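You operate a simulated robot arm through the tools that you are given. There is no shell and no other tool. Be economical: measure what you need, move in short steps, check, and stop when the job is done.

You are at the controls of a simulated two-armed robot. One attempt, no reset.

Task
Check the small cylinder's pressure, then close it and bleed the line.
Fine: tighten its black knob before you open the green one; let the silver gauge pass 100 bar; bleed it to zero.

The check looks at the end state, three seconds after you hand in, the way a careful person would. Anything else that was tipped, shoved, dropped, spilled or broken makes it a failure.

Robot
Two 7-joint arms with two-finger parallel grippers on one trunk, on a base that drives. Base frame: it is fixed to the floor where the robot stands at the start and does not move with it; the origin is under the middle of the robot, x ahead of it, y to its left, z up. Lengths are in m, angles in degrees, forces in N, time in s.
The left shoulder is at the start at [0.06, 0.147, 0.543], the right one opposite. With the tool pointing down near the work surface each hand reaches from about 0.1 to 0.64 m from the robot's upright axis, wherever it stands, measured 20 degrees to its own side. Places, roughly: black cylinder knob [0.5, 0, 1]; bleed button [0.5, 0, 0.7]; blue slider knob [0.2, -0.3, 0.7]; cradle switch [0.3, -0.8, 0.9]; depth knob [0.5, -0.5, 1]; flow knob [0.3, -0.7, 0.9]; green cylinder knob [0.6, -0.1, 1.1]; hose air valve [0.4, -0.6, 0.9]; silver gauge [0.8, -0.4, 1.1]; yellow latch [0.4, -0.2, 0.9]; yellow slider knob [0.2, -0.3, 0.7]. Payload 3.43 kg a hand.
The TCP of each hand is the grasp point between the finger pads, 0.03 m short of the fingertips. In the tool frame z runs along the fingers and y along their closing line. Largest opening 0.094 m; finger width 0.028, thickness 0.01; the body of the gripper, 0.05 by 0.096 m, starts 0.055 m behind the TCP.
Orientation is that of the tool frame in the base frame, as a unit quaternion [w, x, y, z]. With the fingers straight down and closing along the base's y, the tool's x points along the base's -x, its y along +y and its z along -z.

Tools
- The arms move only by the tool move_arm. It takes "left_plan", "right_plan" or both (then of equal length, played together; a hand with none holds still); each is a list of rows, each a list of 2 entries, a list of its own where there are three numbers: the shift along the tool's x, y, z in m, then the turn, a rotation vector about the tool's x, y, z in degrees. In form: [[[x, y, z], [ax, ay, az]], ...]. A call has 1 to 12 rows; each row is the pose to reach, as a shift and turn from the pose commanded when the call began, along the tool's axes at that moment. "left_jaw" and "right_jaw" are, for a hand that has rows, the opening in per cent of the stroke, from 0 (shut) to 100 (fully open), set as the call begins (left out, the last holds). Each row takes 0.2 s and may step no farther than 0.05 m and 8.6 degrees from the row before; otherwise, or with a gripper value out of range, the whole call is refused. Where a pose cannot be reached the arm comes as near as it can. A force on the tool above 40 N (or 10 N above the force at the start of the call, whichever is more), or a blocked arm, ends the call early, and 0.2 s more pass. The fingers move at their own pace (about 0.072 m/s each) and stop on an object; they squeeze with about 45 N. The grip force told is the motor's: it shows also when the fingers shut on nothing. Time passes only in rows, and 0.2 s behind the last, so rows that repeat a pose let the fingers close. It gives the time, the measured TCP pose, the force on the tool (base axes), the opening and the grip force at its end, in the units of the frame above (readings bear some noise), with the torque about the TCP (base axes, N m) and any sound that the robot's microphone picked up.
- Cameras (640 x 400 px; columns grow to the right, rows downward): "scene" is now at [0.0637, -0.0192, 1.1801]; the picture's right is [-0.27, -0.96, 0.00], its down [-0.49, 0.14, -0.86] and it looks along [0.83, -0.23, -0.51] (base axes); focal length 232 px, centre (320, 200). "left" rides on the left gripper at [0.076, -0.014, -0.103] in its tool frame; the picture's right is [0.18, 0.98, 0.00], its down [-0.75, 0.14, -0.64] and it looks along [-0.63, 0.12, 0.77] (tool axes); focal length 243 px, centre (320, 200). "right" rides on the right gripper at [0.076, 0.014, -0.103] in its tool frame; the picture's right is [-0.18, 0.98, 0.00], its down [-0.75, -0.14, -0.64] and it looks along [-0.63, -0.12, 0.77] (tool axes); focal length 243 px, centre (320, 200). There is no depth. A picture from a camera that has moved, and an enlarged one, comes with that camera's place and axes in the base frame and with its lens. The place of the scene camera against the robot may be out by one fixed shift of up to 0.018 m in any direction.
- grab_frame(camera): a new picture of that camera. The clock stands still meanwhile.
- raise_lower(by): slides the trunk up (or, below 0, down) by that many m; the arms and the scene camera ride with it, the base frame stays. It gives what a move gives, with no picture.
- base_move(legs): drives the robot by 1 to 6 legs, each [ahead, left, turn to the left] in m, m and degrees, along the robot's own axes; the way and the turn of a leg run together, so that a leg with both is an arc; at most 1.5 m and 180 degrees a leg. The arms and the cameras ride along, it lands a little off, and it stops where it bumps. It gives what a move gives.
- aim_head(pan, tilt): turns the head with the scene camera to pan (to the left, within 86 degrees either way) and tilt (down, from -29 to 69), counted from straight ahead of the robot. It gives what a move gives.
- zoom(camera, box): a new picture of the part [left, top, right, bottom] of that camera's present view, enlarged. The clock stands still meanwhile.
- job_done(): hands the job in; it is judged then, once.

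Work in short steps. Places have to be worked out from the pictures, the camera data and where the tool is seen: move nearer, look again, correct. Check each grasp and each placing, and mend what went wrong. You have 120 turns and 92 pictures in all, those below and enlarged ones among them. Open the grippers and draw the arms clear of the work before you hand the job in, unless the task says otherwise; then end with one line.

The tools are called after "Request:" as a command line: name --argument value ..., lists and objects as JSON in quotes. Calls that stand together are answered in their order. move_arm: Moves the arms, as the interface text tells. Its arguments: {"type":"object","properties":{"left_plan":{"type":"array"},"left_jaw":{"type":"number"},"right_plan":{"type":"array"},"right_jaw":{"type":"number"}},"required":[]} The other tools are called the same way: raise_lower (by) slides the trunk up or down; base_move (legs) drives the base; aim_head (pan, tilt) turns the head that bears the scene camera; grab_frame (camera) takes a picture; zoom (camera, box) takes an enlarged picture of a part of a camera's view; job_done () hands the job in.

At the start:

```text
t: 0.0
left_position: [0.2842, 0.1288, 0.9985]
left_tool_rot: [0.001, 0.001, 1.0, 0.0]
left_ft_force: [-0.7, 0.3, 0.5]
left_moment: [0.0, -0.05, -0.04]
left_finger_gap: 0.0936
left_grasp_force: 0.0
right_position: [0.2869, -0.1216, 0.9997]
right_tool_rot: [0.0, 0.0, 1.0, 0.0]
right_ft_force: [0.4, -0.1, -0.6]
right_moment: [-0.03, 0.04, 0.01]
right_finger_gap: 0.094
right_grasp_force: 0.2
trunk travel left (down, up): [-0.25, 0.0]
robot x, y, heading: [-0.0002, 0.0038, -0.1]
head pan, tilt: [-15.5, 30.6]
```

scene: 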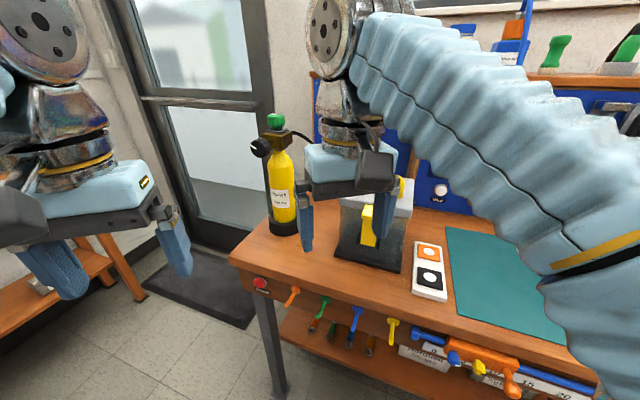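
right: 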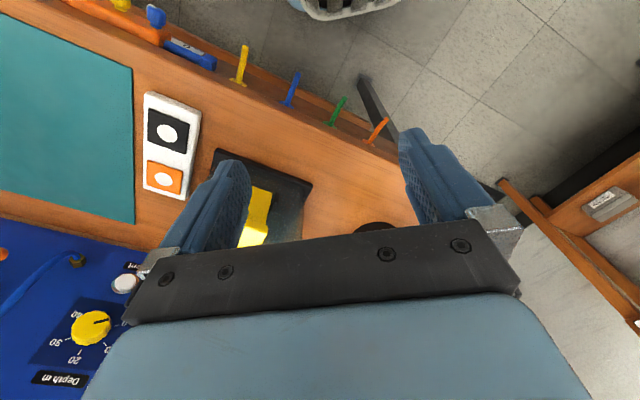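
left: 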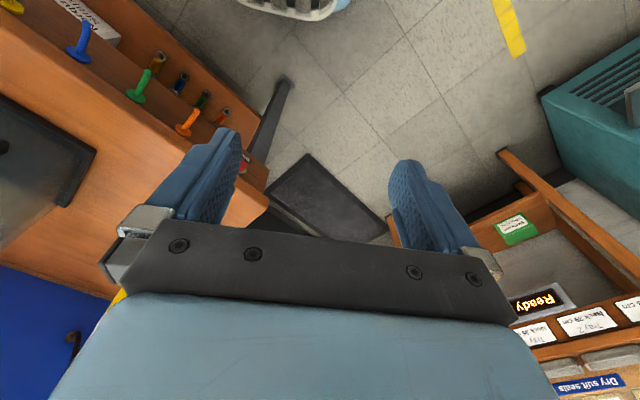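

I'll look closely at the cylinder and the gauge first, to place the knobs.

Request:
zoom --camera "scene" --box '[230, 90, 330, 300]'

Request:
aim_head --pan -35 --tilt 5

Request:
grab_frame --camera "scene"

```text
1.90 times, centred on (280, 195) of scene
camera zoom: at [0.0637, -0.0192, 1.1801], right [-0.27, -0.96, 0.0], down [-0.49, 0.14, -0.86], along [0.83, -0.23, -0.51], focal length 443 px, centre (396, 210)
```

zoom: 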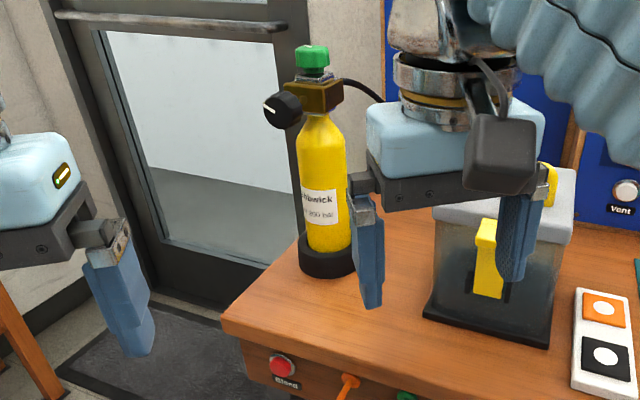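

```text
t: 0.9
left_position: [0.2843, 0.1275, 0.9994]
left_tool_rot: [0.001, 0.0, 1.0, 0.0]
left_ft_force: [-0.2, 0.2, -0.2]
left_moment: [-0.01, -0.01, 0.03]
left_finger_gap: 0.0942
left_grasp_force: 0.0
right_position: [0.2869, -0.1218, 0.9995]
right_tool_rot: [0.001, 0.0, 1.0, -0.001]
right_ft_force: [-0.3, 0.6, 0.3]
right_moment: [0.03, 0.0, -0.01]
right_finger_gap: 0.094
right_grasp_force: 0.0
trunk travel left (down, up): [-0.25, 0.0]
robot x, y, heading: [0.0011, -0.0005, -0.0]
head pan, tilt: [-35.0, 5.0]
```

```text
87 pictures are left
camera scene: at [0.052, -0.0477, 1.2214], right [-0.57, -0.82, 0.0], down [-0.07, 0.05, -1.0], along [0.82, -0.57, -0.09], focal length 232 px, centre (320, 200)
```

scene: 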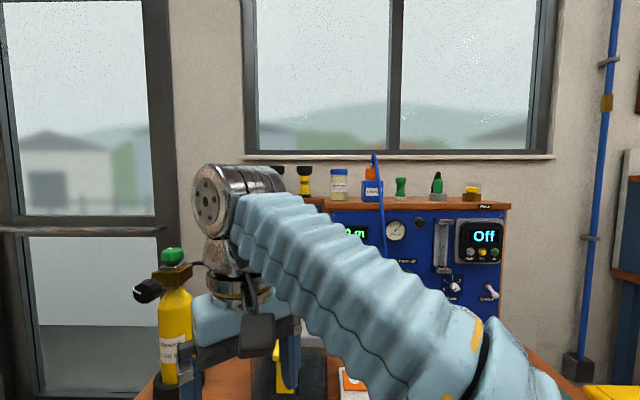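

The black knob sits on the cylinder's valve near (0.55, -0.03, 1.03), facing the robot and its left, with the green knob at about (0.6, -0.07, 1.07). I'll tilt the left hand forward so its camera can view the valve, and draw the right hand aside.

Request:
move_arm --left_plan '[[[0, 0, 0], [0, -8.5, 0]], [[0, 0, 0], [0, -17, 0]], [[0, 0, 0], [0, -25, 0]], [[0, 0, 0], [0, -33, 0]], [[0, 0, 0], [0, -41, 0]], [[0, 0, 0], [0, -45, 0]]]' --right_plan '[[[0, -0.03, 0], [0, 0, 0]], [[0, -0.06, 0], [0, 0, 0]], [[0, -0.09, 0], [0, 0, 0]], [[0, -0.12, 0], [0, 0, 0]], [[0, -0.15, 0], [0, 0, 0]], [[0, -0.15, 0], [0, 0, 0]]]'

Request:
grab_frame --camera "left"

Request:
aim_head --pan -15 --tilt 25

Request:
grab_frame --camera "scene"

```text
t: 2.3
left_position: [0.2838, 0.1273, 1.0003]
left_tool_rot: [0.385, 0.0, 0.923, 0.001]
left_ft_force: [0.3, -0.3, 0.1]
left_moment: [-0.02, 0.03, 0.01]
left_finger_gap: 0.0942
left_grasp_force: 0.2
right_position: [0.2876, -0.2736, 0.9988]
right_tool_rot: [0.001, 0.001, 1.0, 0.0]
right_ft_force: [-0.1, 0.8, 0.5]
right_moment: [0.02, 0.02, 0.01]
right_finger_gap: 0.094
right_grasp_force: 0.0
trunk travel left (down, up): [-0.25, 0.0]
robot x, y, heading: [0.002, -0.001, -0.2]
head pan, tilt: [-35.0, 5.0]
```

```text
86 pictures are left
camera left: at [0.1593, 0.1143, 1.0197], right [-0.13, 0.98, -0.13], down [0.07, 0.14, 0.99], along [0.99, 0.12, -0.09], focal length 243 px, centre (320, 200)
```

left: 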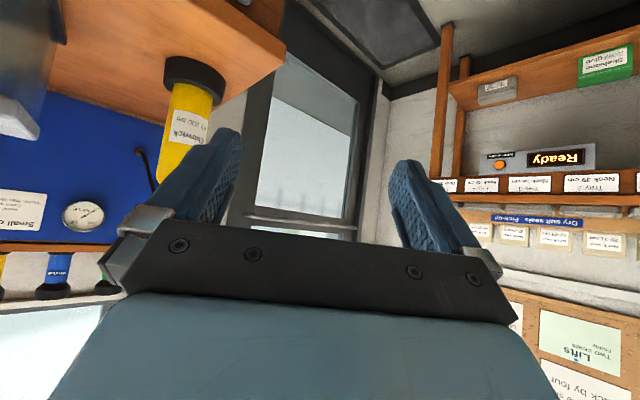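

```text
t: 3.1
left_position: [0.2856, 0.1282, 0.9996]
left_tool_rot: [0.383, 0.001, 0.924, -0.001]
left_ft_force: [0.1, -0.8, -0.2]
left_moment: [0.02, 0.0, 0.01]
left_finger_gap: 0.094
left_grasp_force: 0.1
right_position: [0.2877, -0.2732, 0.9982]
right_tool_rot: [0.001, 0.0, 1.0, 0.0]
right_ft_force: [-1.0, 0.2, 0.3]
right_moment: [0.02, -0.03, 0.01]
right_finger_gap: 0.094
right_grasp_force: 0.0
trunk travel left (down, up): [-0.25, 0.0]
robot x, y, heading: [0.0021, -0.0021, 0.1]
head pan, tilt: [-15.0, 25.0]
```

```text
85 pictures are left
camera scene: at [0.0657, -0.019, 1.1891], right [-0.26, -0.97, 0.0], down [-0.41, 0.11, -0.91], along [0.88, -0.24, -0.42], focal length 232 px, centre (320, 200)
```

scene: 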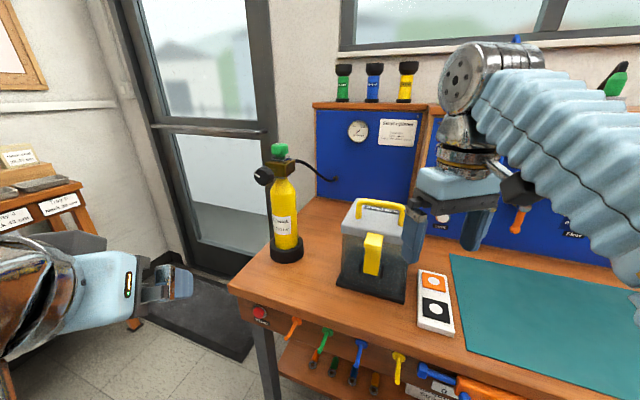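

There is a gauge on the small cylinder's own panel. I'll read that panel and the valve close up.

Request:
zoom --camera "scene" --box '[320, 105, 430, 165]'

Request:
zoom --camera "scene" --box '[240, 130, 320, 200]'

```text
5.82 times, centred on (375, 135) of scene
camera zoom: at [0.0657, -0.019, 1.1891], right [-0.26, -0.97, 0.0], down [-0.41, 0.11, -0.91], along [0.88, -0.24, -0.42], focal length 1353 px, centre (0, 578)
```

zoom: 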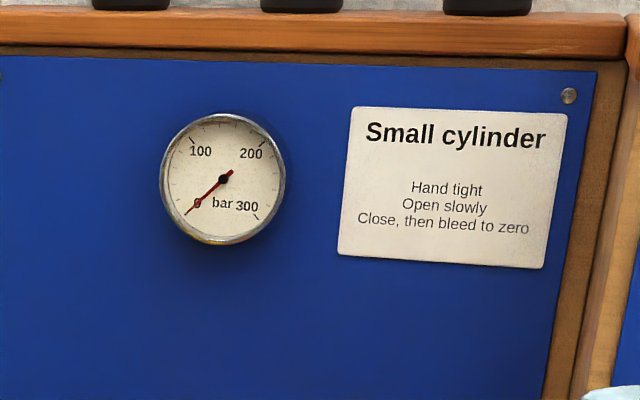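

```text
5.71 times, centred on (280, 165) of scene
camera zoom: at [0.0657, -0.019, 1.1891], right [-0.26, -0.97, 0.0], down [-0.41, 0.11, -0.91], along [0.88, -0.24, -0.42], focal length 1328 px, centre (549, 400)
```

zoom: 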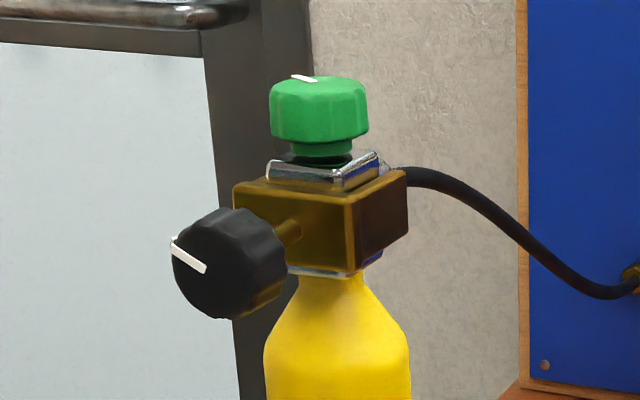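

The black knob's axis points about azimuth 148° (toward the robot's left-front), roughly level, and it is about 43 mm across. The left hand is already close to that axis line, so I'll level it and then yaw about 32° to face the knob.

Request:
move_arm --left_plan '[[[0, 0, 0], [0, -8, 0]], [[0, 0, 0], [0, -16, 0]], [[0, 0, 0], [0, -24, 0]], [[0, 0, 0], [0, -32, 0]], [[0, 0, 0], [0, -40, 0]], [[0, 0, 0], [0, -45, 0]]]'

Request:
move_arm --left_plan '[[[0, 0, 0], [8, 0, 0]], [[0, 0, 0], [16, 0, 0]], [[0, 0, 0], [24, 0, 0]], [[0, 0, 0], [32, 0, 0]], [[0, 0, 0], [32, 0, 0]]]'

Request:
grab_frame --camera "left"

Request:
grab_frame --camera "scene"

```text
t: 4.5
left_position: [0.2845, 0.1278, 1.0008]
left_tool_rot: [0.709, 0.0, 0.706, 0.0]
left_ft_force: [0.0, -0.1, 0.7]
left_moment: [0.01, -0.03, -0.02]
left_finger_gap: 0.0939
left_grasp_force: 0.1
right_position: [0.2859, -0.2714, 0.9982]
right_tool_rot: [0.0, 0.0, 1.0, -0.001]
right_ft_force: [-0.1, 0.5, -0.2]
right_moment: [0.01, 0.01, 0.04]
right_finger_gap: 0.0941
right_grasp_force: 0.0
trunk travel left (down, up): [-0.25, 0.0]
robot x, y, heading: [0.0007, 0.0006, -0.1]
head pan, tilt: [-15.0, 25.0]
```

```text
t: 5.7
left_position: [0.2852, 0.1281, 0.9992]
left_tool_rot: [0.68, 0.195, 0.679, -0.195]
left_ft_force: [0.9, -0.4, -0.8]
left_moment: [-0.02, -0.01, -0.03]
left_finger_gap: 0.0939
left_grasp_force: 0.0
right_position: [0.2876, -0.2728, 0.9985]
right_tool_rot: [0.001, 0.001, 1.0, 0.0]
right_ft_force: [-0.1, -0.4, -0.4]
right_moment: [-0.02, -0.03, 0.0]
right_finger_gap: 0.0941
right_grasp_force: 0.0
trunk travel left (down, up): [-0.25, 0.0]
robot x, y, heading: [0.0026, 0.0002, 0.0]
head pan, tilt: [-15.0, 25.0]
```

```text
82 pictures are left
camera left: at [0.1915, 0.1709, 0.9247], right [0.52, 0.83, -0.18], down [-0.47, 0.46, 0.75], along [0.71, -0.31, 0.63], focal length 243 px, centre (320, 200)
```

left: 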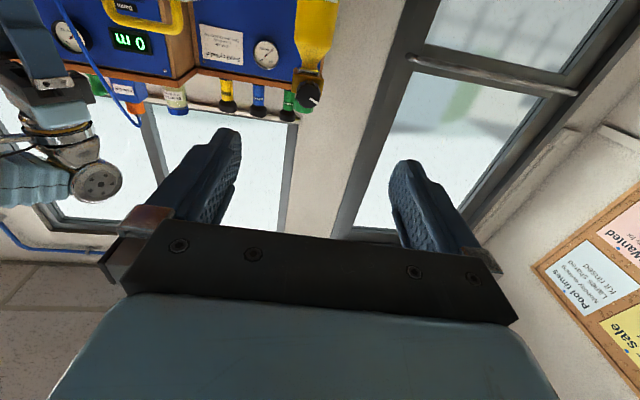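

```text
81 pictures are left
camera scene: at [0.0658, -0.0188, 1.189], right [-0.26, -0.97, 0.0], down [-0.41, 0.11, -0.91], along [0.88, -0.23, -0.42], focal length 232 px, centre (320, 200)
```

scene: 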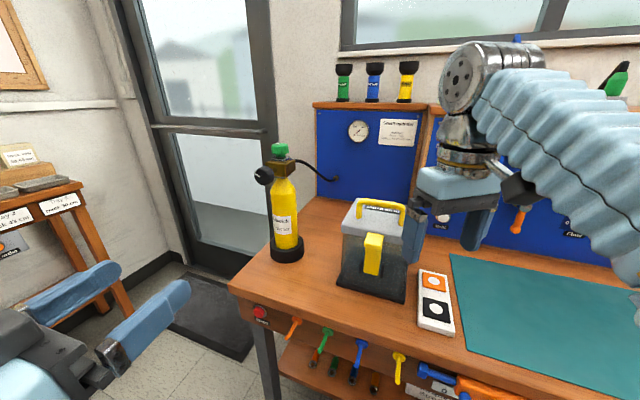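

Triangulating from the two cameras puts the black knob at about (0.504, -0.022, 1.039). I'll move the left hand to about 0.12 m in front of it along the axis and look again.

Request:
move_arm --left_plan '[[[-0.013, -0.004, 0.04], [0, 0, 0]], [[-0.026, -0.008, 0.08], [0, 0, 0]], [[-0.039, -0.011, 0.12], [0, 0, 0]], [[-0.039, -0.011, 0.145], [0, 0, 0]], [[-0.039, -0.011, 0.145], [0, 0, 0]]]'

Request:
grab_frame --camera "left"

Request:
grab_frame --camera "scene"

```text
t: 6.9
left_position: [0.4013, 0.0411, 1.0396]
left_tool_rot: [0.68, 0.195, 0.68, -0.195]
left_ft_force: [0.6, 0.2, 0.3]
left_moment: [-0.02, -0.02, 0.01]
left_finger_gap: 0.094
left_grasp_force: 0.2
right_position: [0.2874, -0.2727, 0.9977]
right_tool_rot: [0.001, 0.001, 1.0, 0.0]
right_ft_force: [0.3, 0.0, -0.4]
right_moment: [0.01, 0.02, 0.0]
right_finger_gap: 0.0938
right_grasp_force: 0.0
trunk travel left (down, up): [-0.25, 0.0]
robot x, y, heading: [0.0007, -0.0058, -0.2]
head pan, tilt: [-15.0, 25.0]
```

```text
80 pictures are left
camera left: at [0.3082, 0.0839, 0.964], right [0.52, 0.83, -0.18], down [-0.47, 0.46, 0.75], along [0.71, -0.31, 0.63], focal length 243 px, centre (320, 200)
```

left: 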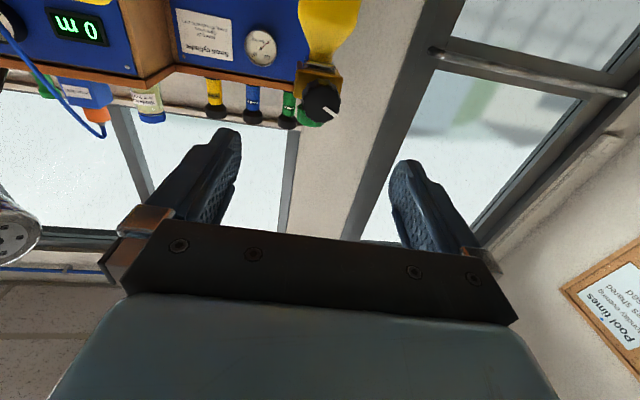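

```text
79 pictures are left
camera scene: at [0.0659, -0.019, 1.189], right [-0.26, -0.97, 0.0], down [-0.41, 0.11, -0.91], along [0.88, -0.23, -0.42], focal length 232 px, centre (320, 200)
```

scene: 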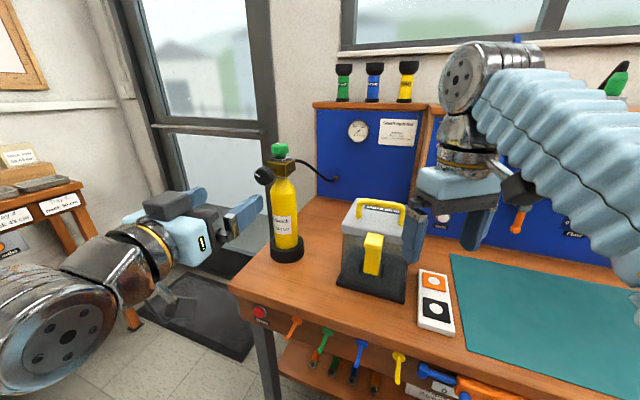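

The knob is about 0.12 m ahead of the TCP and on-axis within a few mm. I'll pre-roll the hand counter-clockwise by 75°, so there's room for a good clockwise turn after gripping.

Request:
move_arm --left_plan '[[[0, 0, 0], [0, 0, -8.5]], [[0, 0, 0], [0, 0, -17]], [[0, 0, 0], [0, 0, -25.5]], [[0, 0, 0], [0, 0, -34]], [[0, 0, 0], [0, 0, -42.5]], [[0, 0, 0], [0, 0, -51]], [[0, 0, 0], [0, 0, -59.5]], [[0, 0, 0], [0, 0, -68]], [[0, 0, 0], [0, 0, -75]], [[0, 0, 0], [0, 0, -75]]]'

Request:
grab_frame --camera "left"

```text
t: 9.1
left_position: [0.4019, 0.0413, 1.0395]
left_tool_rot: [0.42, -0.261, 0.657, -0.569]
left_ft_force: [0.3, -0.2, 0.6]
left_moment: [0.04, -0.04, 0.05]
left_finger_gap: 0.094
left_grasp_force: 0.1
right_position: [0.2868, -0.2715, 0.9973]
right_tool_rot: [0.002, 0.0, 1.0, -0.001]
right_ft_force: [0.3, -0.1, -0.7]
right_moment: [-0.02, -0.04, -0.01]
right_finger_gap: 0.0938
right_grasp_force: 0.0
trunk travel left (down, up): [-0.25, 0.0]
robot x, y, heading: [-0.0004, 0.0021, -0.2]
head pan, tilt: [-15.0, 25.0]
```

```text
78 pictures are left
camera left: at [0.2748, 0.0313, 1.0344], right [0.04, 0.06, -1.0], down [-0.14, 0.99, 0.06], along [0.99, 0.14, 0.05], focal length 243 px, centre (320, 200)
```

left: 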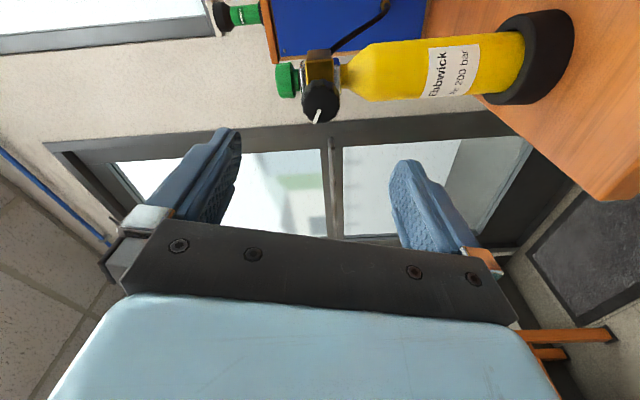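

The two hand views agree: the knob is at (0.515, -0.028, 1.040), centred on the tool axis and 0.132 m ahead. I'll advance 0.10 m and check.

Request:
move_arm --left_plan '[[[0, 0, 0.035], [0, 0, 0]], [[0, 0, 0.07], [0, 0, 0]], [[0, 0, 0.1], [0, 0, 0]], [[0, 0, 0.1], [0, 0, 0]]]'

Request:
grab_frame --camera "left"

Request:
zoom --camera "scene" --box '[200, 120, 320, 210]'

```text
t: 10.1
left_position: [0.4875, -0.0118, 1.0388]
left_tool_rot: [0.421, -0.259, 0.658, -0.569]
left_ft_force: [0.0, -0.5, 0.3]
left_moment: [-0.01, -0.01, -0.02]
left_finger_gap: 0.094
left_grasp_force: 0.1
right_position: [0.289, -0.2734, 0.998]
right_tool_rot: [0.001, -0.001, 1.0, 0.0]
right_ft_force: [-0.1, 0.5, 0.1]
right_moment: [0.0, 0.04, -0.02]
right_finger_gap: 0.0939
right_grasp_force: 0.0
trunk travel left (down, up): [-0.25, 0.0]
robot x, y, heading: [-0.0002, -0.0023, -0.0]
head pan, tilt: [-15.0, 25.0]
```

```text
77 pictures are left
camera left: at [0.3608, -0.0225, 1.0342], right [0.04, 0.06, -1.0], down [-0.14, 0.99, 0.06], along [0.99, 0.14, 0.05], focal length 243 px, centre (320, 200)
```

left: 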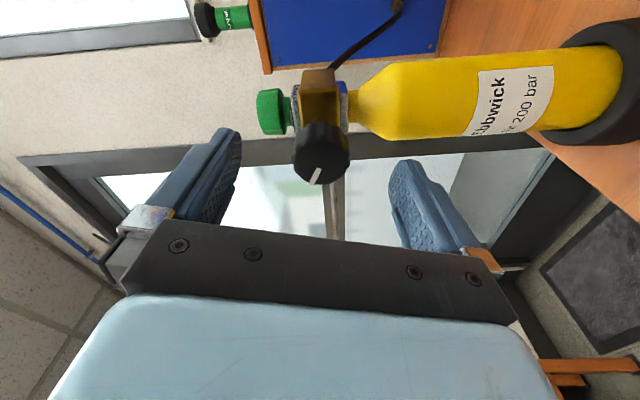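

```text
4.44 times, centred on (260, 165) of scene
camera zoom: at [0.066, -0.019, 1.189], right [-0.26, -0.97, 0.0], down [-0.41, 0.11, -0.91], along [0.88, -0.23, -0.42], focal length 1033 px, centre (587, 356)
```

zoom: 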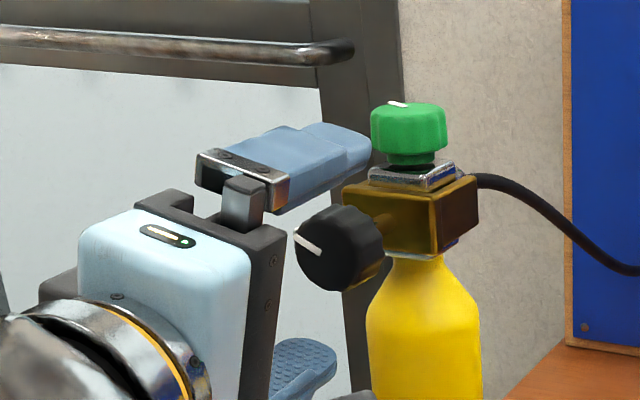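

The fingers straddle the knob squarely. I'll go in another 0.038 m, then close.

Request:
move_arm --left_plan '[[[0, 0, 0.02], [0, 0, 0]], [[0, 0, 0.038], [0, 0, 0]], [[0, 0, 0.038], [0, 0, 0]]]'

Request:
grab_frame --camera "left"

Request:
zoom --camera "scene" --box '[200, 120, 320, 210]'

```text
t: 10.9
left_position: [0.5179, -0.0317, 1.0388]
left_tool_rot: [0.422, -0.258, 0.657, -0.569]
left_ft_force: [1.3, 0.6, 0.9]
left_moment: [-0.01, 0.01, 0.0]
left_finger_gap: 0.094
left_grasp_force: 0.1
right_position: [0.287, -0.2725, 0.9979]
right_tool_rot: [0.001, 0.0, 1.0, 0.0]
right_ft_force: [0.8, -0.3, 0.1]
right_moment: [0.0, 0.03, 0.0]
right_finger_gap: 0.0939
right_grasp_force: 0.1
trunk travel left (down, up): [-0.25, 0.0]
robot x, y, heading: [-0.0002, 0.0011, 0.0]
head pan, tilt: [-15.0, 25.0]
```

```text
75 pictures are left
camera left: at [0.392, -0.0426, 1.0336], right [0.04, 0.07, -1.0], down [-0.14, 0.99, 0.06], along [0.99, 0.14, 0.05], focal length 243 px, centre (320, 200)
```

left: 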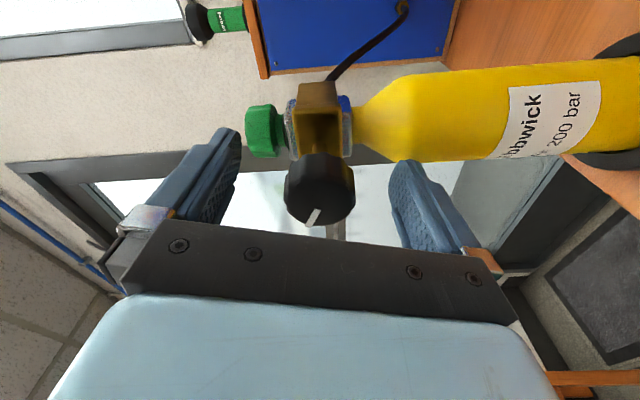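

```text
4.44 times, centred on (260, 165) of scene
camera zoom: at [0.0659, -0.019, 1.189], right [-0.26, -0.97, 0.0], down [-0.41, 0.11, -0.91], along [0.88, -0.23, -0.42], focal length 1033 px, centre (587, 356)
```

zoom: 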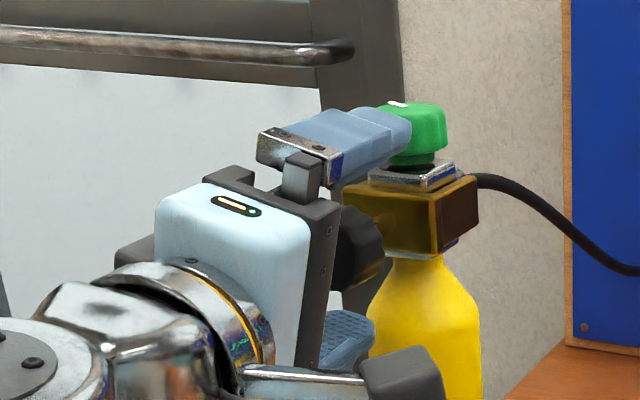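

The knob sits right at the grasp point. I'll back off 8 mm to keep the tips off the valve block, then close.

Request:
move_arm --left_plan '[[[0, 0, -0.008], [0, 0, 0]], [[0, 0, -0.008], [0, 0, 0]]]'

Request:
move_arm --left_plan '[[[0, 0, 0], [0, 0, 0]], [[0, 0, 0], [0, 0, 0]], [[0, 0, 0], [0, 0, 0]], [[0, 0, 0], [0, 0, 0]]]' --left_jaw 0

Request:
grab_frame --camera "left"

```text
t: 11.5
left_position: [0.5122, -0.0278, 1.0381]
left_tool_rot: [0.422, -0.259, 0.657, -0.568]
left_ft_force: [0.8, 0.2, 0.8]
left_moment: [-0.03, -0.05, 0.01]
left_finger_gap: 0.0941
left_grasp_force: 0.1
right_position: [0.2861, -0.272, 0.9988]
right_tool_rot: [0.001, 0.0, 1.0, 0.0]
right_ft_force: [-0.5, 0.4, -0.8]
right_moment: [-0.02, 0.0, 0.02]
right_finger_gap: 0.094
right_grasp_force: 0.1
trunk travel left (down, up): [-0.25, 0.0]
robot x, y, heading: [0.0018, 0.0024, -0.3]
head pan, tilt: [-15.0, 25.0]
```

```text
t: 12.5
left_position: [0.5124, -0.0281, 1.0372]
left_tool_rot: [0.421, -0.258, 0.657, -0.57]
left_ft_force: [0.1, -0.5, -0.3]
left_moment: [-0.16, -0.21, -0.01]
left_finger_gap: 0.0373
left_grasp_force: 44.8
right_position: [0.2861, -0.2733, 0.9988]
right_tool_rot: [0.001, 0.0, 1.0, 0.0]
right_ft_force: [-0.3, -0.1, -0.5]
right_moment: [0.01, -0.04, 0.02]
right_finger_gap: 0.0941
right_grasp_force: 0.0
trunk travel left (down, up): [-0.25, 0.0]
robot x, y, heading: [-0.0031, 0.0051, 0.0]
head pan, tilt: [-15.0, 25.0]
```

```text
73 pictures are left
camera left: at [0.385, -0.0383, 1.0337], right [0.04, 0.06, -1.0], down [-0.14, 0.99, 0.06], along [0.99, 0.14, 0.05], focal length 243 px, centre (320, 200)
```

left: 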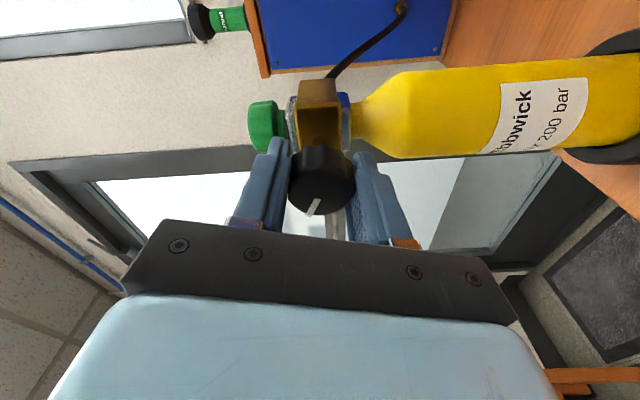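

The knob is gripped (37 mm gap, no side force). Now I turn it clockwise (+z) in steps while watching the torque.

Request:
move_arm --left_plan '[[[0, 0, 0], [0, 0, 5]], [[0, 0, 0], [0, 0, 10]], [[0, 0, 0], [0, 0, 15]], [[0, 0, 0], [0, 0, 20]], [[0, 0, 0], [0, 0, 20]]]'

Request:
grab_frame --camera "left"

```text
t: 13.7
left_position: [0.513, -0.0275, 1.0387]
left_tool_rot: [0.514, -0.14, 0.693, -0.487]
left_ft_force: [4.0, -3.4, -0.3]
left_moment: [-0.72, -1.0, -0.05]
left_finger_gap: 0.0373
left_grasp_force: 45.3
right_position: [0.2873, -0.2721, 0.9964]
right_tool_rot: [0.0, 0.0, 1.0, 0.0]
right_ft_force: [-0.1, 0.3, 0.4]
right_moment: [0.0, -0.02, -0.03]
right_finger_gap: 0.0942
right_grasp_force: 0.0
trunk travel left (down, up): [-0.25, 0.0]
robot x, y, heading: [-0.0008, -0.0008, 0.2]
head pan, tilt: [-15.0, 25.0]
```

```text
72 pictures are left
camera left: at [0.389, -0.0323, 1.0081], right [0.22, 0.35, -0.91], down [-0.17, 0.93, 0.32], along [0.96, 0.09, 0.27], focal length 243 px, centre (320, 200)
```

left: 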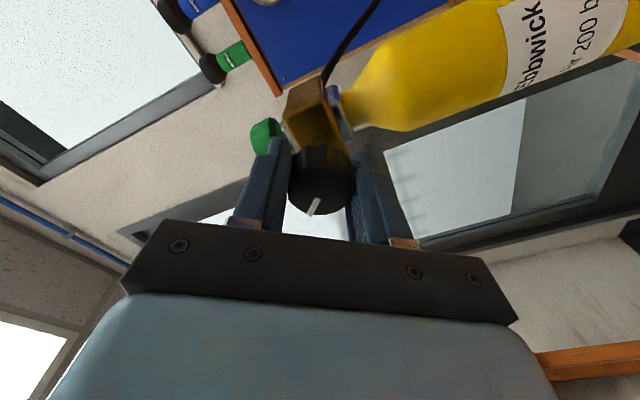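

The knob turned with the hand, with only slight cross moment and almost none about the axis yet. I'll keep turning.

Request:
move_arm --left_plan '[[[0, 0, 0], [0, 0, 6]], [[0, 0, 0], [0, 0, 12]], [[0, 0, 0], [0, 0, 18]], [[0, 0, 0], [0, 0, 24]], [[0, 0, 0], [0, 0, 30]], [[0, 0, 0], [0, 0, 30]]]'

```text
t: 15.1
left_position: [0.5126, -0.0277, 1.039]
left_tool_rot: [0.622, 0.044, 0.705, -0.337]
left_ft_force: [4.2, -2.7, 1.1]
left_moment: [-0.64, -0.89, -0.28]
left_finger_gap: 0.0376
left_grasp_force: 44.9
right_position: [0.2884, -0.2732, 0.9976]
right_tool_rot: [0.0, 0.0, 1.0, 0.0]
right_ft_force: [0.7, 0.7, -0.4]
right_moment: [0.0, 0.0, -0.02]
right_finger_gap: 0.0939
right_grasp_force: 0.2
trunk travel left (down, up): [-0.25, 0.0]
robot x, y, heading: [0.002, 0.0009, 0.0]
head pan, tilt: [-15.0, 25.0]
```

Request:
move_arm --left_plan '[[[0, 0, 0], [0, 0, 6]], [[0, 0, 0], [0, 0, 12]], [[0, 0, 0], [0, 0, 18]], [[0, 0, 0], [0, 0, 24]], [[0, 0, 0], [0, 0, 30]], [[0, 0, 0], [0, 0, 36]], [[0, 0, 0], [0, 0, 40]], [[0, 0, 0], [0, 0, 40]]]'

Request:
grab_frame --camera "left"

```text
t: 16.9
left_position: [0.5127, -0.0271, 1.0396]
left_tool_rot: [0.7, 0.282, 0.648, -0.105]
left_ft_force: [-0.1, -1.7, 0.4]
left_moment: [-0.22, -0.36, -0.19]
left_finger_gap: 0.0368
left_grasp_force: 44.8
right_position: [0.288, -0.273, 0.9977]
right_tool_rot: [0.001, 0.0, 1.0, 0.0]
right_ft_force: [-0.1, -0.1, -0.1]
right_moment: [0.01, 0.02, -0.02]
right_finger_gap: 0.0939
right_grasp_force: 0.0
trunk travel left (down, up): [-0.25, 0.0]
robot x, y, heading: [0.003, -0.0016, -0.1]
head pan, tilt: [-15.0, 25.0]
```

```text
71 pictures are left
camera left: at [0.4292, 0.0326, 0.9631], right [0.53, 0.85, 0.08], down [-0.58, 0.29, 0.76], along [0.62, -0.45, 0.64], focal length 243 px, centre (320, 200)
```

left: 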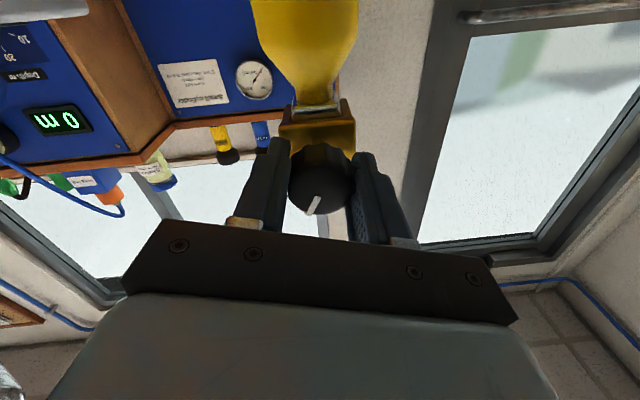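

It has turned 90° with no axial resistance, and the mark is fixed relative to the fingers. I'll continue.

Request:
move_arm --left_plan '[[[0, 0, 0], [0, 0, 6]], [[0, 0, 0], [0, 0, 12]], [[0, 0, 0], [0, 0, 18]], [[0, 0, 0], [0, 0, 24]], [[0, 0, 0], [0, 0, 30]], [[0, 0, 0], [0, 0, 36]], [[0, 0, 0], [0, 0, 42]], [[0, 0, 0], [0, 0, 48]], [[0, 0, 0], [0, 0, 54]], [[0, 0, 0], [0, 0, 60]], [[0, 0, 0], [0, 0, 60]]]'

Request:
grab_frame --camera "left"

```text
t: 19.3
left_position: [0.5125, -0.0271, 1.0392]
left_tool_rot: [0.658, 0.569, 0.419, 0.26]
left_ft_force: [-3.5, -3.1, -0.2]
left_moment: [-0.27, 0.73, -0.28]
left_finger_gap: 0.0373
left_grasp_force: 45.2
right_position: [0.2873, -0.2726, 0.9984]
right_tool_rot: [0.001, 0.001, 1.0, 0.0]
right_ft_force: [-0.5, -0.2, 0.4]
right_moment: [-0.03, 0.01, -0.03]
right_finger_gap: 0.0939
right_grasp_force: 0.1
trunk travel left (down, up): [-0.25, 0.0]
robot x, y, heading: [-0.0052, -0.0008, 0.3]
head pan, tilt: [-15.0, 25.0]
```

```text
70 pictures are left
camera left: at [0.4633, 0.0866, 1.0068], right [0.23, 0.36, 0.9], down [-0.91, -0.25, 0.33], along [0.34, -0.9, 0.28], focal length 243 px, centre (320, 200)
```

left: 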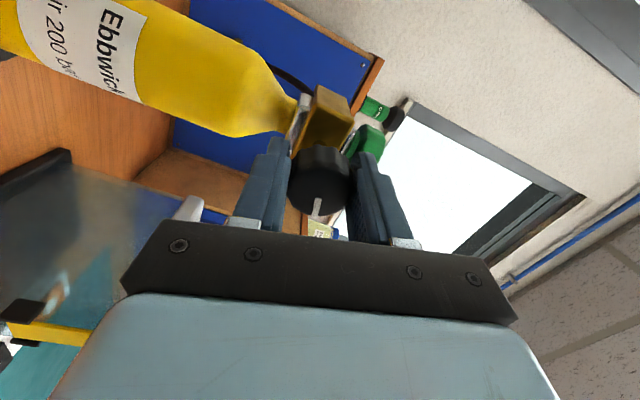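

Axial torque has risen to about 0.6 N m and the mark has slipped slightly against the fingers, so it's probably tight. I'll push a bit more to confirm.

Request:
move_arm --left_plan '[[[0, 0, 0], [0, 0, 5]], [[0, 0, 0], [0, 0, 10]], [[0, 0, 0], [0, 0, 15]], [[0, 0, 0], [0, 0, 20]], [[0, 0, 0], [0, 0, 20]]]'

Request:
grab_frame --camera "left"

```text
t: 20.5
left_position: [0.5125, -0.0282, 1.0388]
left_tool_rot: [0.603, 0.633, 0.314, 0.37]
left_ft_force: [-3.2, -3.5, 0.3]
left_moment: [-0.4, 0.78, -0.34]
left_finger_gap: 0.0372
left_grasp_force: 45.1
right_position: [0.2874, -0.2722, 0.9988]
right_tool_rot: [0.001, 0.0, 1.0, 0.0]
right_ft_force: [0.1, -0.1, -0.3]
right_moment: [-0.03, -0.01, 0.02]
right_finger_gap: 0.0939
right_grasp_force: 0.1
trunk travel left (down, up): [-0.25, 0.0]
robot x, y, heading: [-0.0005, 0.0025, -0.1]
head pan, tilt: [-15.0, 25.0]
```

```text
69 pictures are left
camera left: at [0.4669, 0.0927, 1.033], right [0.05, 0.08, 1.0], down [-0.95, -0.31, 0.07], along [0.31, -0.95, 0.06], focal length 243 px, centre (320, 200)
```

left: 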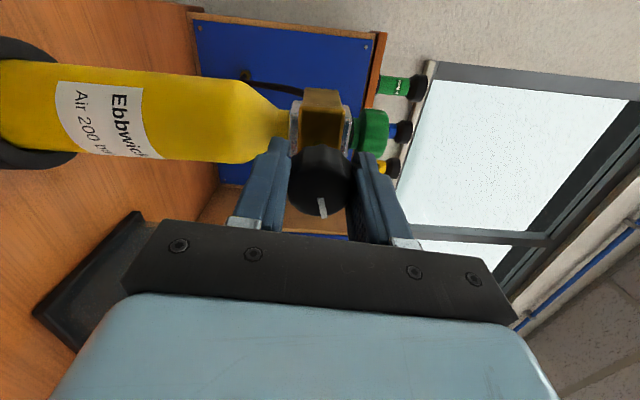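

Torque held at about 0.75 N m while the fingers slipped round by the whole extra 17–20°: the black knob is tight. I'll release it and back off along the axis.

Request:
move_arm --left_plan '[[[0, 0, 0], [0, 0, 0]], [[0, 0, 0], [0, 0, 0]], [[0, 0, 0], [0, 0, 0]], [[0, 0, 0], [0, 0, 0]], [[0, 0, -0.03], [0, 0, 0]], [[0, 0, -0.07], [0, 0, 0]], [[0, 0, -0.11], [0, 0, 0]], [[0, 0, -0.15], [0, 0, 0]], [[0, 0, -0.15], [0, 0, 0]]]' --left_jaw 100

Request:
zoom --camera "scene" --box '[240, 130, 320, 200]'

Request:
grab_frame --camera "left"

```text
t: 22.5
left_position: [0.3827, 0.0524, 1.0396]
left_tool_rot: [0.603, 0.632, 0.315, 0.37]
left_ft_force: [-0.5, -0.4, -0.3]
left_moment: [0.02, 0.03, 0.02]
left_finger_gap: 0.0939
left_grasp_force: 0.0
right_position: [0.2872, -0.2724, 0.9987]
right_tool_rot: [0.001, 0.0, 1.0, 0.0]
right_ft_force: [-0.5, -0.1, -0.2]
right_moment: [0.0, -0.01, 0.01]
right_finger_gap: 0.0941
right_grasp_force: 0.1
trunk travel left (down, up): [-0.25, 0.0]
robot x, y, heading: [-0.0016, 0.0011, -0.1]
head pan, tilt: [-15.0, 25.0]
```

```text
5.71 times, centred on (280, 165) of scene
camera zoom: at [0.0655, -0.0189, 1.189], right [-0.26, -0.97, 0.0], down [-0.41, 0.11, -0.91], along [0.88, -0.23, -0.42], focal length 1328 px, centre (549, 400)
```

zoom: 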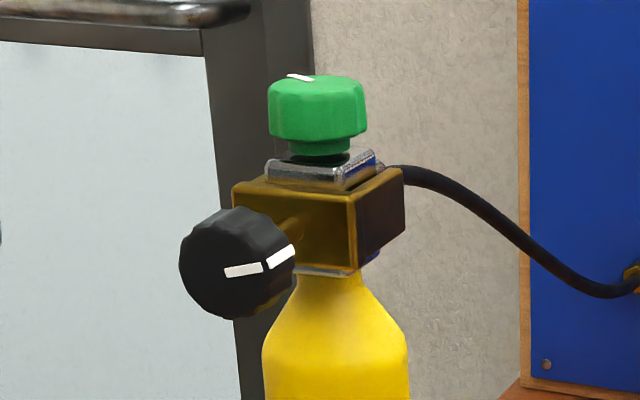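

```text
67 pictures are left
camera left: at [0.3385, 0.173, 1.0338], right [0.05, 0.08, 1.0], down [-0.95, -0.31, 0.07], along [0.31, -0.95, 0.06], focal length 243 px, centre (320, 200)
```

left: 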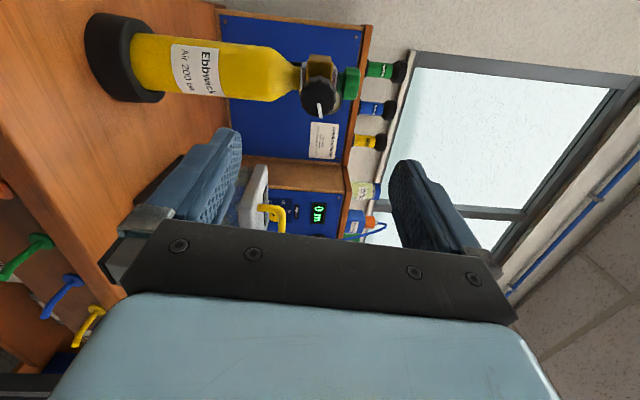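

The black knob has turned about half a turn to its stop and the cylinder has not moved. Next I'll back the left hand off further and bring the right hand up over toward the green knob, tool down.

Request:
move_arm --left_plan '[[[0, 0, -0.03], [0, 0, 0]], [[0, 0, -0.06], [0, 0, 0]], [[0, 0, -0.09], [0, 0, 0]], [[0, 0, -0.12], [0, 0, 0]], [[0, 0, -0.12], [0, 0, 0]], [[0, 0, -0.12], [0, 0, 0]], [[0, 0, -0.12], [0, 0, 0]], [[0, 0, -0.12], [0, 0, 0]], [[0, 0, -0.12], [0, 0, 0]], [[0, 0, -0.12], [0, 0, 0]]]' --right_plan '[[[0, 0, -0.04], [0, 0, 0]], [[0, 0, -0.08], [0, 0, 0]], [[0, 0, -0.12], [0, 0, 0]], [[0, 0, -0.16], [0, 0, 0]], [[0, 0, -0.2], [0, 0, 0]], [[-0.035, 0.03, -0.2], [0, 0, 0]], [[-0.07, 0.06, -0.2], [0, 0, 0]], [[-0.105, 0.09, -0.2], [0, 0, 0]], [[-0.14, 0.12, -0.2], [0, 0, 0]], [[-0.14, 0.12, -0.2], [0, 0, 0]]]'

Request:
grab_frame --camera "right"

Request:
grab_frame --camera "scene"

```text
t: 24.7
left_position: [0.2813, 0.1153, 1.0386]
left_tool_rot: [0.603, 0.633, 0.314, 0.37]
left_ft_force: [-0.2, 0.1, -0.2]
left_moment: [0.04, -0.02, 0.03]
left_finger_gap: 0.0942
left_grasp_force: 0.1
right_position: [0.3585, -0.2027, 1.0046]
right_tool_rot: [0.01, 0.003, 1.0, -0.005]
right_ft_force: [-0.5, -0.3, 0.1]
right_moment: [0.0, 0.0, 0.01]
right_finger_gap: 0.0939
right_grasp_force: 0.0
right hand out of reach, approached as far as the arm can: row 1, 2, 3, 4, 5, 6, 7, 8, 9, 10
trunk travel left (down, up): [-0.25, 0.0]
robot x, y, heading: [0.0007, 0.0026, 0.2]
head pan, tilt: [-15.0, 25.0]
```

```text
66 pictures are left
camera right: at [0.2802, -0.1872, 1.1068], right [0.19, 0.98, -0.01], down [0.74, -0.14, 0.66], along [0.64, -0.13, -0.75], focal length 243 px, centre (320, 200)
```

right: 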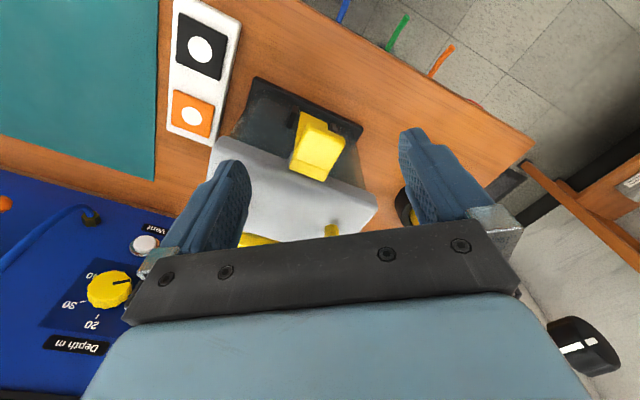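

```text
65 pictures are left
camera scene: at [0.0656, -0.0192, 1.189], right [-0.26, -0.97, 0.0], down [-0.41, 0.11, -0.91], along [0.88, -0.23, -0.42], focal length 232 px, centre (320, 200)
```

scene: 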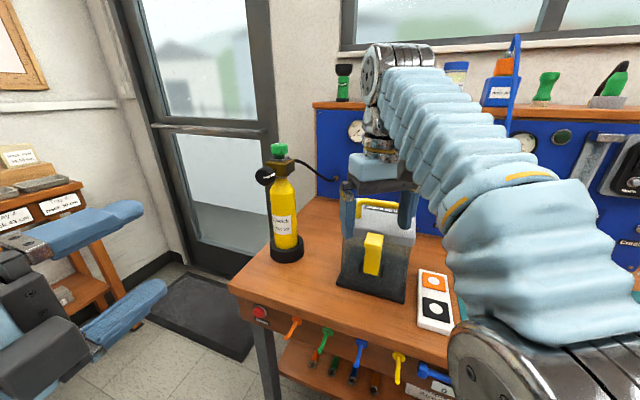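

Tool-down can't rise above about z = 1.0, so the green knob has to be pinched with the hand pitched only part-way down, and turned by orbiting about the vertical. First I'll move the right hand back a little, to see how its commanded pose is counted.

Request:
move_arm --right_plan '[[[0.02, -0.02, 0], [0, 0, 0]], [[0.04, -0.04, 0], [0, 0, 0]], [[0.06, -0.06, 0], [0, 0, 0]]]'

```text
t: 25.5
left_position: [0.2815, 0.1163, 1.0383]
left_tool_rot: [0.603, 0.632, 0.315, 0.37]
left_ft_force: [0.2, 0.3, -0.5]
left_moment: [0.0, 0.01, -0.04]
left_finger_gap: 0.0942
left_grasp_force: 0.0
right_position: [0.305, -0.2622, 1.0017]
right_tool_rot: [0.001, -0.001, 1.0, 0.0]
right_ft_force: [-0.6, 0.4, -0.8]
right_moment: [0.01, 0.0, 0.02]
right_finger_gap: 0.094
right_grasp_force: 0.0
right hand out of reach, approached as far as the arm can: row 2, 3
trunk travel left (down, up): [-0.25, 0.0]
robot x, y, heading: [0.0013, 0.0026, 0.0]
head pan, tilt: [-15.0, 25.0]
```

The commanded pose follows the measured one, so that is safe. Now I'll roll the left hand a further +85°, so the jaw closes horizontally with the camera on top, clear of the black knob.

Request:
move_arm --left_plan '[[[0, 0, 0], [0, 0, 8.5]], [[0, 0, 0], [0, 0, 17]], [[0, 0, 0], [0, 0, 25.5]], [[0, 0, 0], [0, 0, 34]], [[0, 0, 0], [0, 0, 42.5]], [[0, 0, 0], [0, 0, 51]], [[0, 0, 0], [0, 0, 59.5]], [[0, 0, 0], [0, 0, 68]], [[0, 0, 0], [0, 0, 76.5]], [[0, 0, 0], [0, 0, 85]], [[0, 0, 0], [0, 0, 85]]]'

```text
t: 27.9
left_position: [0.2826, 0.1159, 1.0386]
left_tool_rot: [0.195, 0.679, -0.195, 0.68]
left_ft_force: [-0.3, 0.2, 0.5]
left_moment: [0.01, -0.02, 0.01]
left_finger_gap: 0.0941
left_grasp_force: 0.2
right_position: [0.306, -0.2627, 1.0027]
right_tool_rot: [0.001, -0.001, 1.0, 0.0]
right_ft_force: [-0.5, -0.7, -0.2]
right_moment: [0.03, 0.06, -0.01]
right_finger_gap: 0.0941
right_grasp_force: 0.1
trunk travel left (down, up): [-0.25, 0.0]
robot x, y, heading: [0.0024, -0.0001, 0.1]
head pan, tilt: [-15.0, 25.0]
```

The hand is level with its camera on top. Now I'll yaw to approach at -50°, then pitch down 30° and rise.

Request:
move_arm --left_plan '[[[0.02, 0, 0], [-6, 0, 0]], [[0.04, 0, 0], [-12, 0, 0]], [[0.06, 0, 0], [-18, 0, 0]], [[0.08, 0, 0], [-18, 0, 0]], [[0.08, 0, 0], [-18, 0, 0]]]'

Request:
move_arm --left_plan '[[[0, 0, 0], [0, -7.5, 0]], [[0, 0, 0], [0, -15, 0]], [[0, 0, 0], [0, -22.5, 0]], [[0, 0, 0], [0, -30, 0]], [[0, 0, 0], [0, -30, 0]]]'

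Request:
grab_frame --camera "left"

```text
t: 29.1
left_position: [0.2825, 0.1155, 1.1189]
left_tool_rot: [0.299, 0.64, -0.299, 0.642]
left_ft_force: [0.5, -0.1, -0.4]
left_moment: [-0.02, 0.0, 0.01]
left_finger_gap: 0.0939
left_grasp_force: 0.1
right_position: [0.3073, -0.2616, 1.0027]
right_tool_rot: [0.001, 0.0, 1.0, 0.0]
right_ft_force: [-0.5, -0.8, -0.2]
right_moment: [-0.02, 0.01, 0.01]
right_finger_gap: 0.094
right_grasp_force: 0.1
trunk travel left (down, up): [-0.25, 0.0]
robot x, y, heading: [0.0009, -0.0006, -0.0]
head pan, tilt: [-15.0, 25.0]
```

```text
t: 30.3
left_position: [0.2822, 0.1157, 1.1194]
left_tool_rot: [0.211, 0.785, -0.366, 0.454]
left_ft_force: [0.6, 0.2, 0.5]
left_moment: [0.0, -0.01, 0.0]
left_finger_gap: 0.094
left_grasp_force: 0.1
right_position: [0.3061, -0.2638, 1.0032]
right_tool_rot: [0.001, -0.001, 1.0, 0.0]
right_ft_force: [0.7, -0.7, 0.4]
right_moment: [0.01, 0.01, -0.03]
right_finger_gap: 0.0941
right_grasp_force: 0.0
trunk travel left (down, up): [-0.25, 0.0]
robot x, y, heading: [-0.0014, 0.0009, -0.2]
head pan, tilt: [-15.0, 25.0]
```

```text
64 pictures are left
camera left: at [0.262, 0.1644, 1.2376], right [-0.69, -0.7, 0.16], down [-0.71, 0.62, -0.33], along [0.13, -0.34, -0.93], focal length 243 px, centre (320, 200)
```

left: 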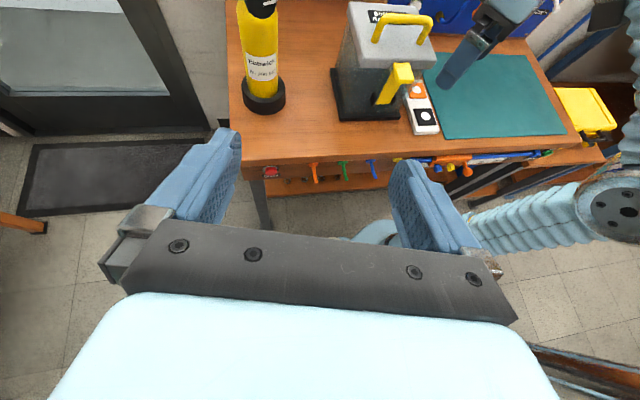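

That pose is reachable. I'll move to a standoff about 0.09 m short of the green knob (estimated at 0.585, -0.072, 1.088) along the tool axis.

Request:
move_arm --left_plan '[[[0.02, -0.016, 0.031], [0, 0, 0]], [[0.04, -0.032, 0.062], [0, 0, 0]], [[0.06, -0.048, 0.094], [0, 0, 0]], [[0.081, -0.064, 0.125], [0, 0, 0]], [[0.101, -0.08, 0.156], [0, 0, 0]], [[0.121, -0.096, 0.187], [0, 0, 0]], [[0.1417, -0.1115, 0.219], [0, 0, 0]], [[0.1417, -0.1115, 0.219], [0, 0, 0]]]'

Request:
grab_frame --camera "left"

Request:
grab_frame --camera "scene"

```text
t: 32.1
left_position: [0.4282, 0.035, 1.0601]
left_tool_rot: [0.211, 0.784, -0.365, 0.456]
left_ft_force: [0.4, 0.2, 0.9]
left_moment: [-0.01, 0.01, 0.0]
left_finger_gap: 0.094
left_grasp_force: 0.1
left hand out of reach, approached as far as the arm can: row 3, 4, 5, 6, 7, 8
right_position: [0.3067, -0.2624, 1.0036]
right_tool_rot: [0.001, 0.0, 1.0, 0.0]
right_ft_force: [-0.5, 0.1, 0.3]
right_moment: [-0.02, -0.01, 0.0]
right_finger_gap: 0.0939
right_grasp_force: 0.0
trunk travel left (down, up): [-0.25, 0.0]
robot x, y, heading: [-0.0007, -0.0024, -0.2]
head pan, tilt: [-15.0, 25.0]
```

```text
63 pictures are left
camera left: at [0.407, 0.0837, 1.1789], right [-0.69, -0.7, 0.16], down [-0.71, 0.62, -0.33], along [0.14, -0.34, -0.93], focal length 243 px, centre (320, 200)
```

left: 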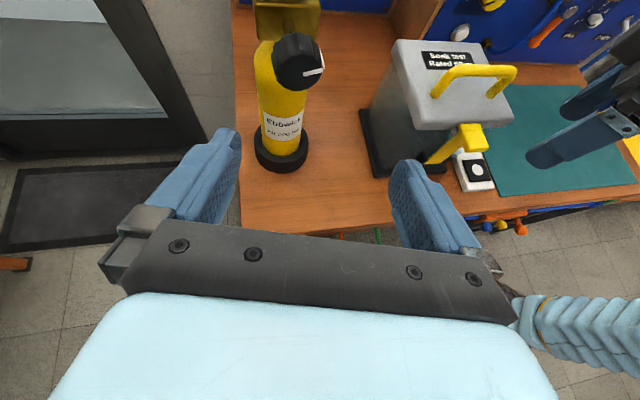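

```text
62 pictures are left
camera scene: at [0.066, -0.0189, 1.189], right [-0.26, -0.97, 0.0], down [-0.41, 0.11, -0.91], along [0.88, -0.23, -0.42], focal length 232 px, centre (320, 200)
```

scene: 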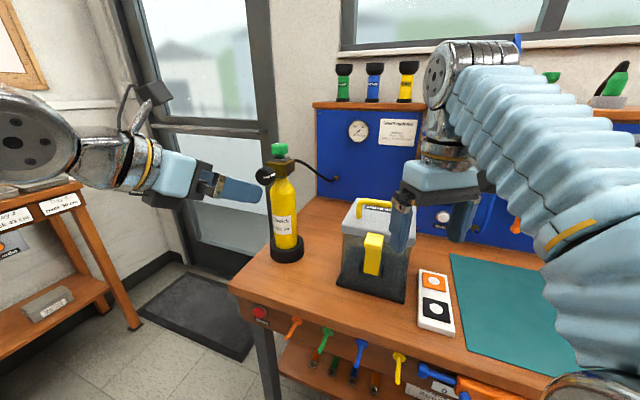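

The left hand ran out of reach: the table stands at an angle (its front faces about azimuth 142°), so I should drive up square to the cylinder. I'll tuck both arms first.

Request:
move_arm --left_plan '[[[-0.017, 0.006, -0.036], [0, 0, 0]], [[-0.034, 0.012, -0.071], [0, 0, 0]], [[-0.051, 0.017, -0.107], [0, 0, 0]], [[-0.069, 0.023, -0.142], [0, 0, 0]], [[-0.086, 0.029, -0.178], [0, 0, 0]], [[-0.103, 0.034, -0.213], [0, 0, 0]], [[-0.12, 0.04, -0.249], [0, 0, 0]]]' --right_plan '[[[0.02, 0, 0], [0, 0, 0]], [[0.04, 0, 0], [0, 0, 0]], [[0.06, 0, 0], [0, 0, 0]], [[0.08, 0.01, 0], [0, 0, 0]], [[0.087, 0.012, 0], [0, 0, 0]], [[0.087, 0.012, 0], [0, 0, 0]], [[0.087, 0.012, 0], [0, 0, 0]]]'

Request:
aim_head --pan 15 --tilt 60

Request:
grab_frame --camera "scene"

```text
t: 33.7
left_position: [0.2211, 0.2223, 1.0808]
left_tool_rot: [0.211, 0.784, -0.366, 0.454]
left_ft_force: [0.4, -0.8, -1.0]
left_moment: [-0.02, -0.01, 0.02]
left_finger_gap: 0.094
left_grasp_force: 0.0
right_position: [0.2325, -0.2512, 0.9894]
right_tool_rot: [0.001, 0.0, 1.0, 0.0]
right_ft_force: [-0.5, 0.8, -0.4]
right_moment: [0.0, 0.02, 0.0]
right_finger_gap: 0.094
right_grasp_force: 0.1
right hand out of reach, approached as far as the arm can: row 1, 2, 3, 4, 5, 6, 7
trunk travel left (down, up): [-0.25, 0.0]
robot x, y, heading: [0.0002, -0.0032, 0.3]
head pan, tilt: [-15.0, 25.0]
```

```text
t: 34.7
left_position: [0.2207, 0.222, 1.0802]
left_tool_rot: [0.211, 0.784, -0.367, 0.454]
left_ft_force: [0.6, 0.5, -0.1]
left_moment: [0.0, 0.0, 0.0]
left_finger_gap: 0.0939
left_grasp_force: 0.1
right_position: [0.2334, -0.2517, 0.9911]
right_tool_rot: [0.0, 0.0, 1.0, -0.001]
right_ft_force: [0.1, 0.8, -0.5]
right_moment: [0.02, 0.0, 0.01]
right_finger_gap: 0.0941
right_grasp_force: 0.1
trunk travel left (down, up): [-0.25, 0.0]
robot x, y, heading: [-0.0001, 0.0029, -0.1]
head pan, tilt: [15.0, 60.0]
```

```text
61 pictures are left
camera scene: at [0.0412, 0.0222, 1.139], right [0.26, -0.97, 0.0], down [-0.84, -0.22, -0.5], along [0.48, 0.13, -0.87], focal length 232 px, centre (320, 200)
```

scene: 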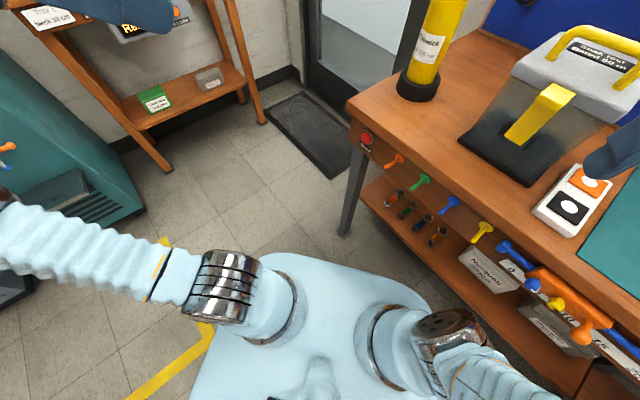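

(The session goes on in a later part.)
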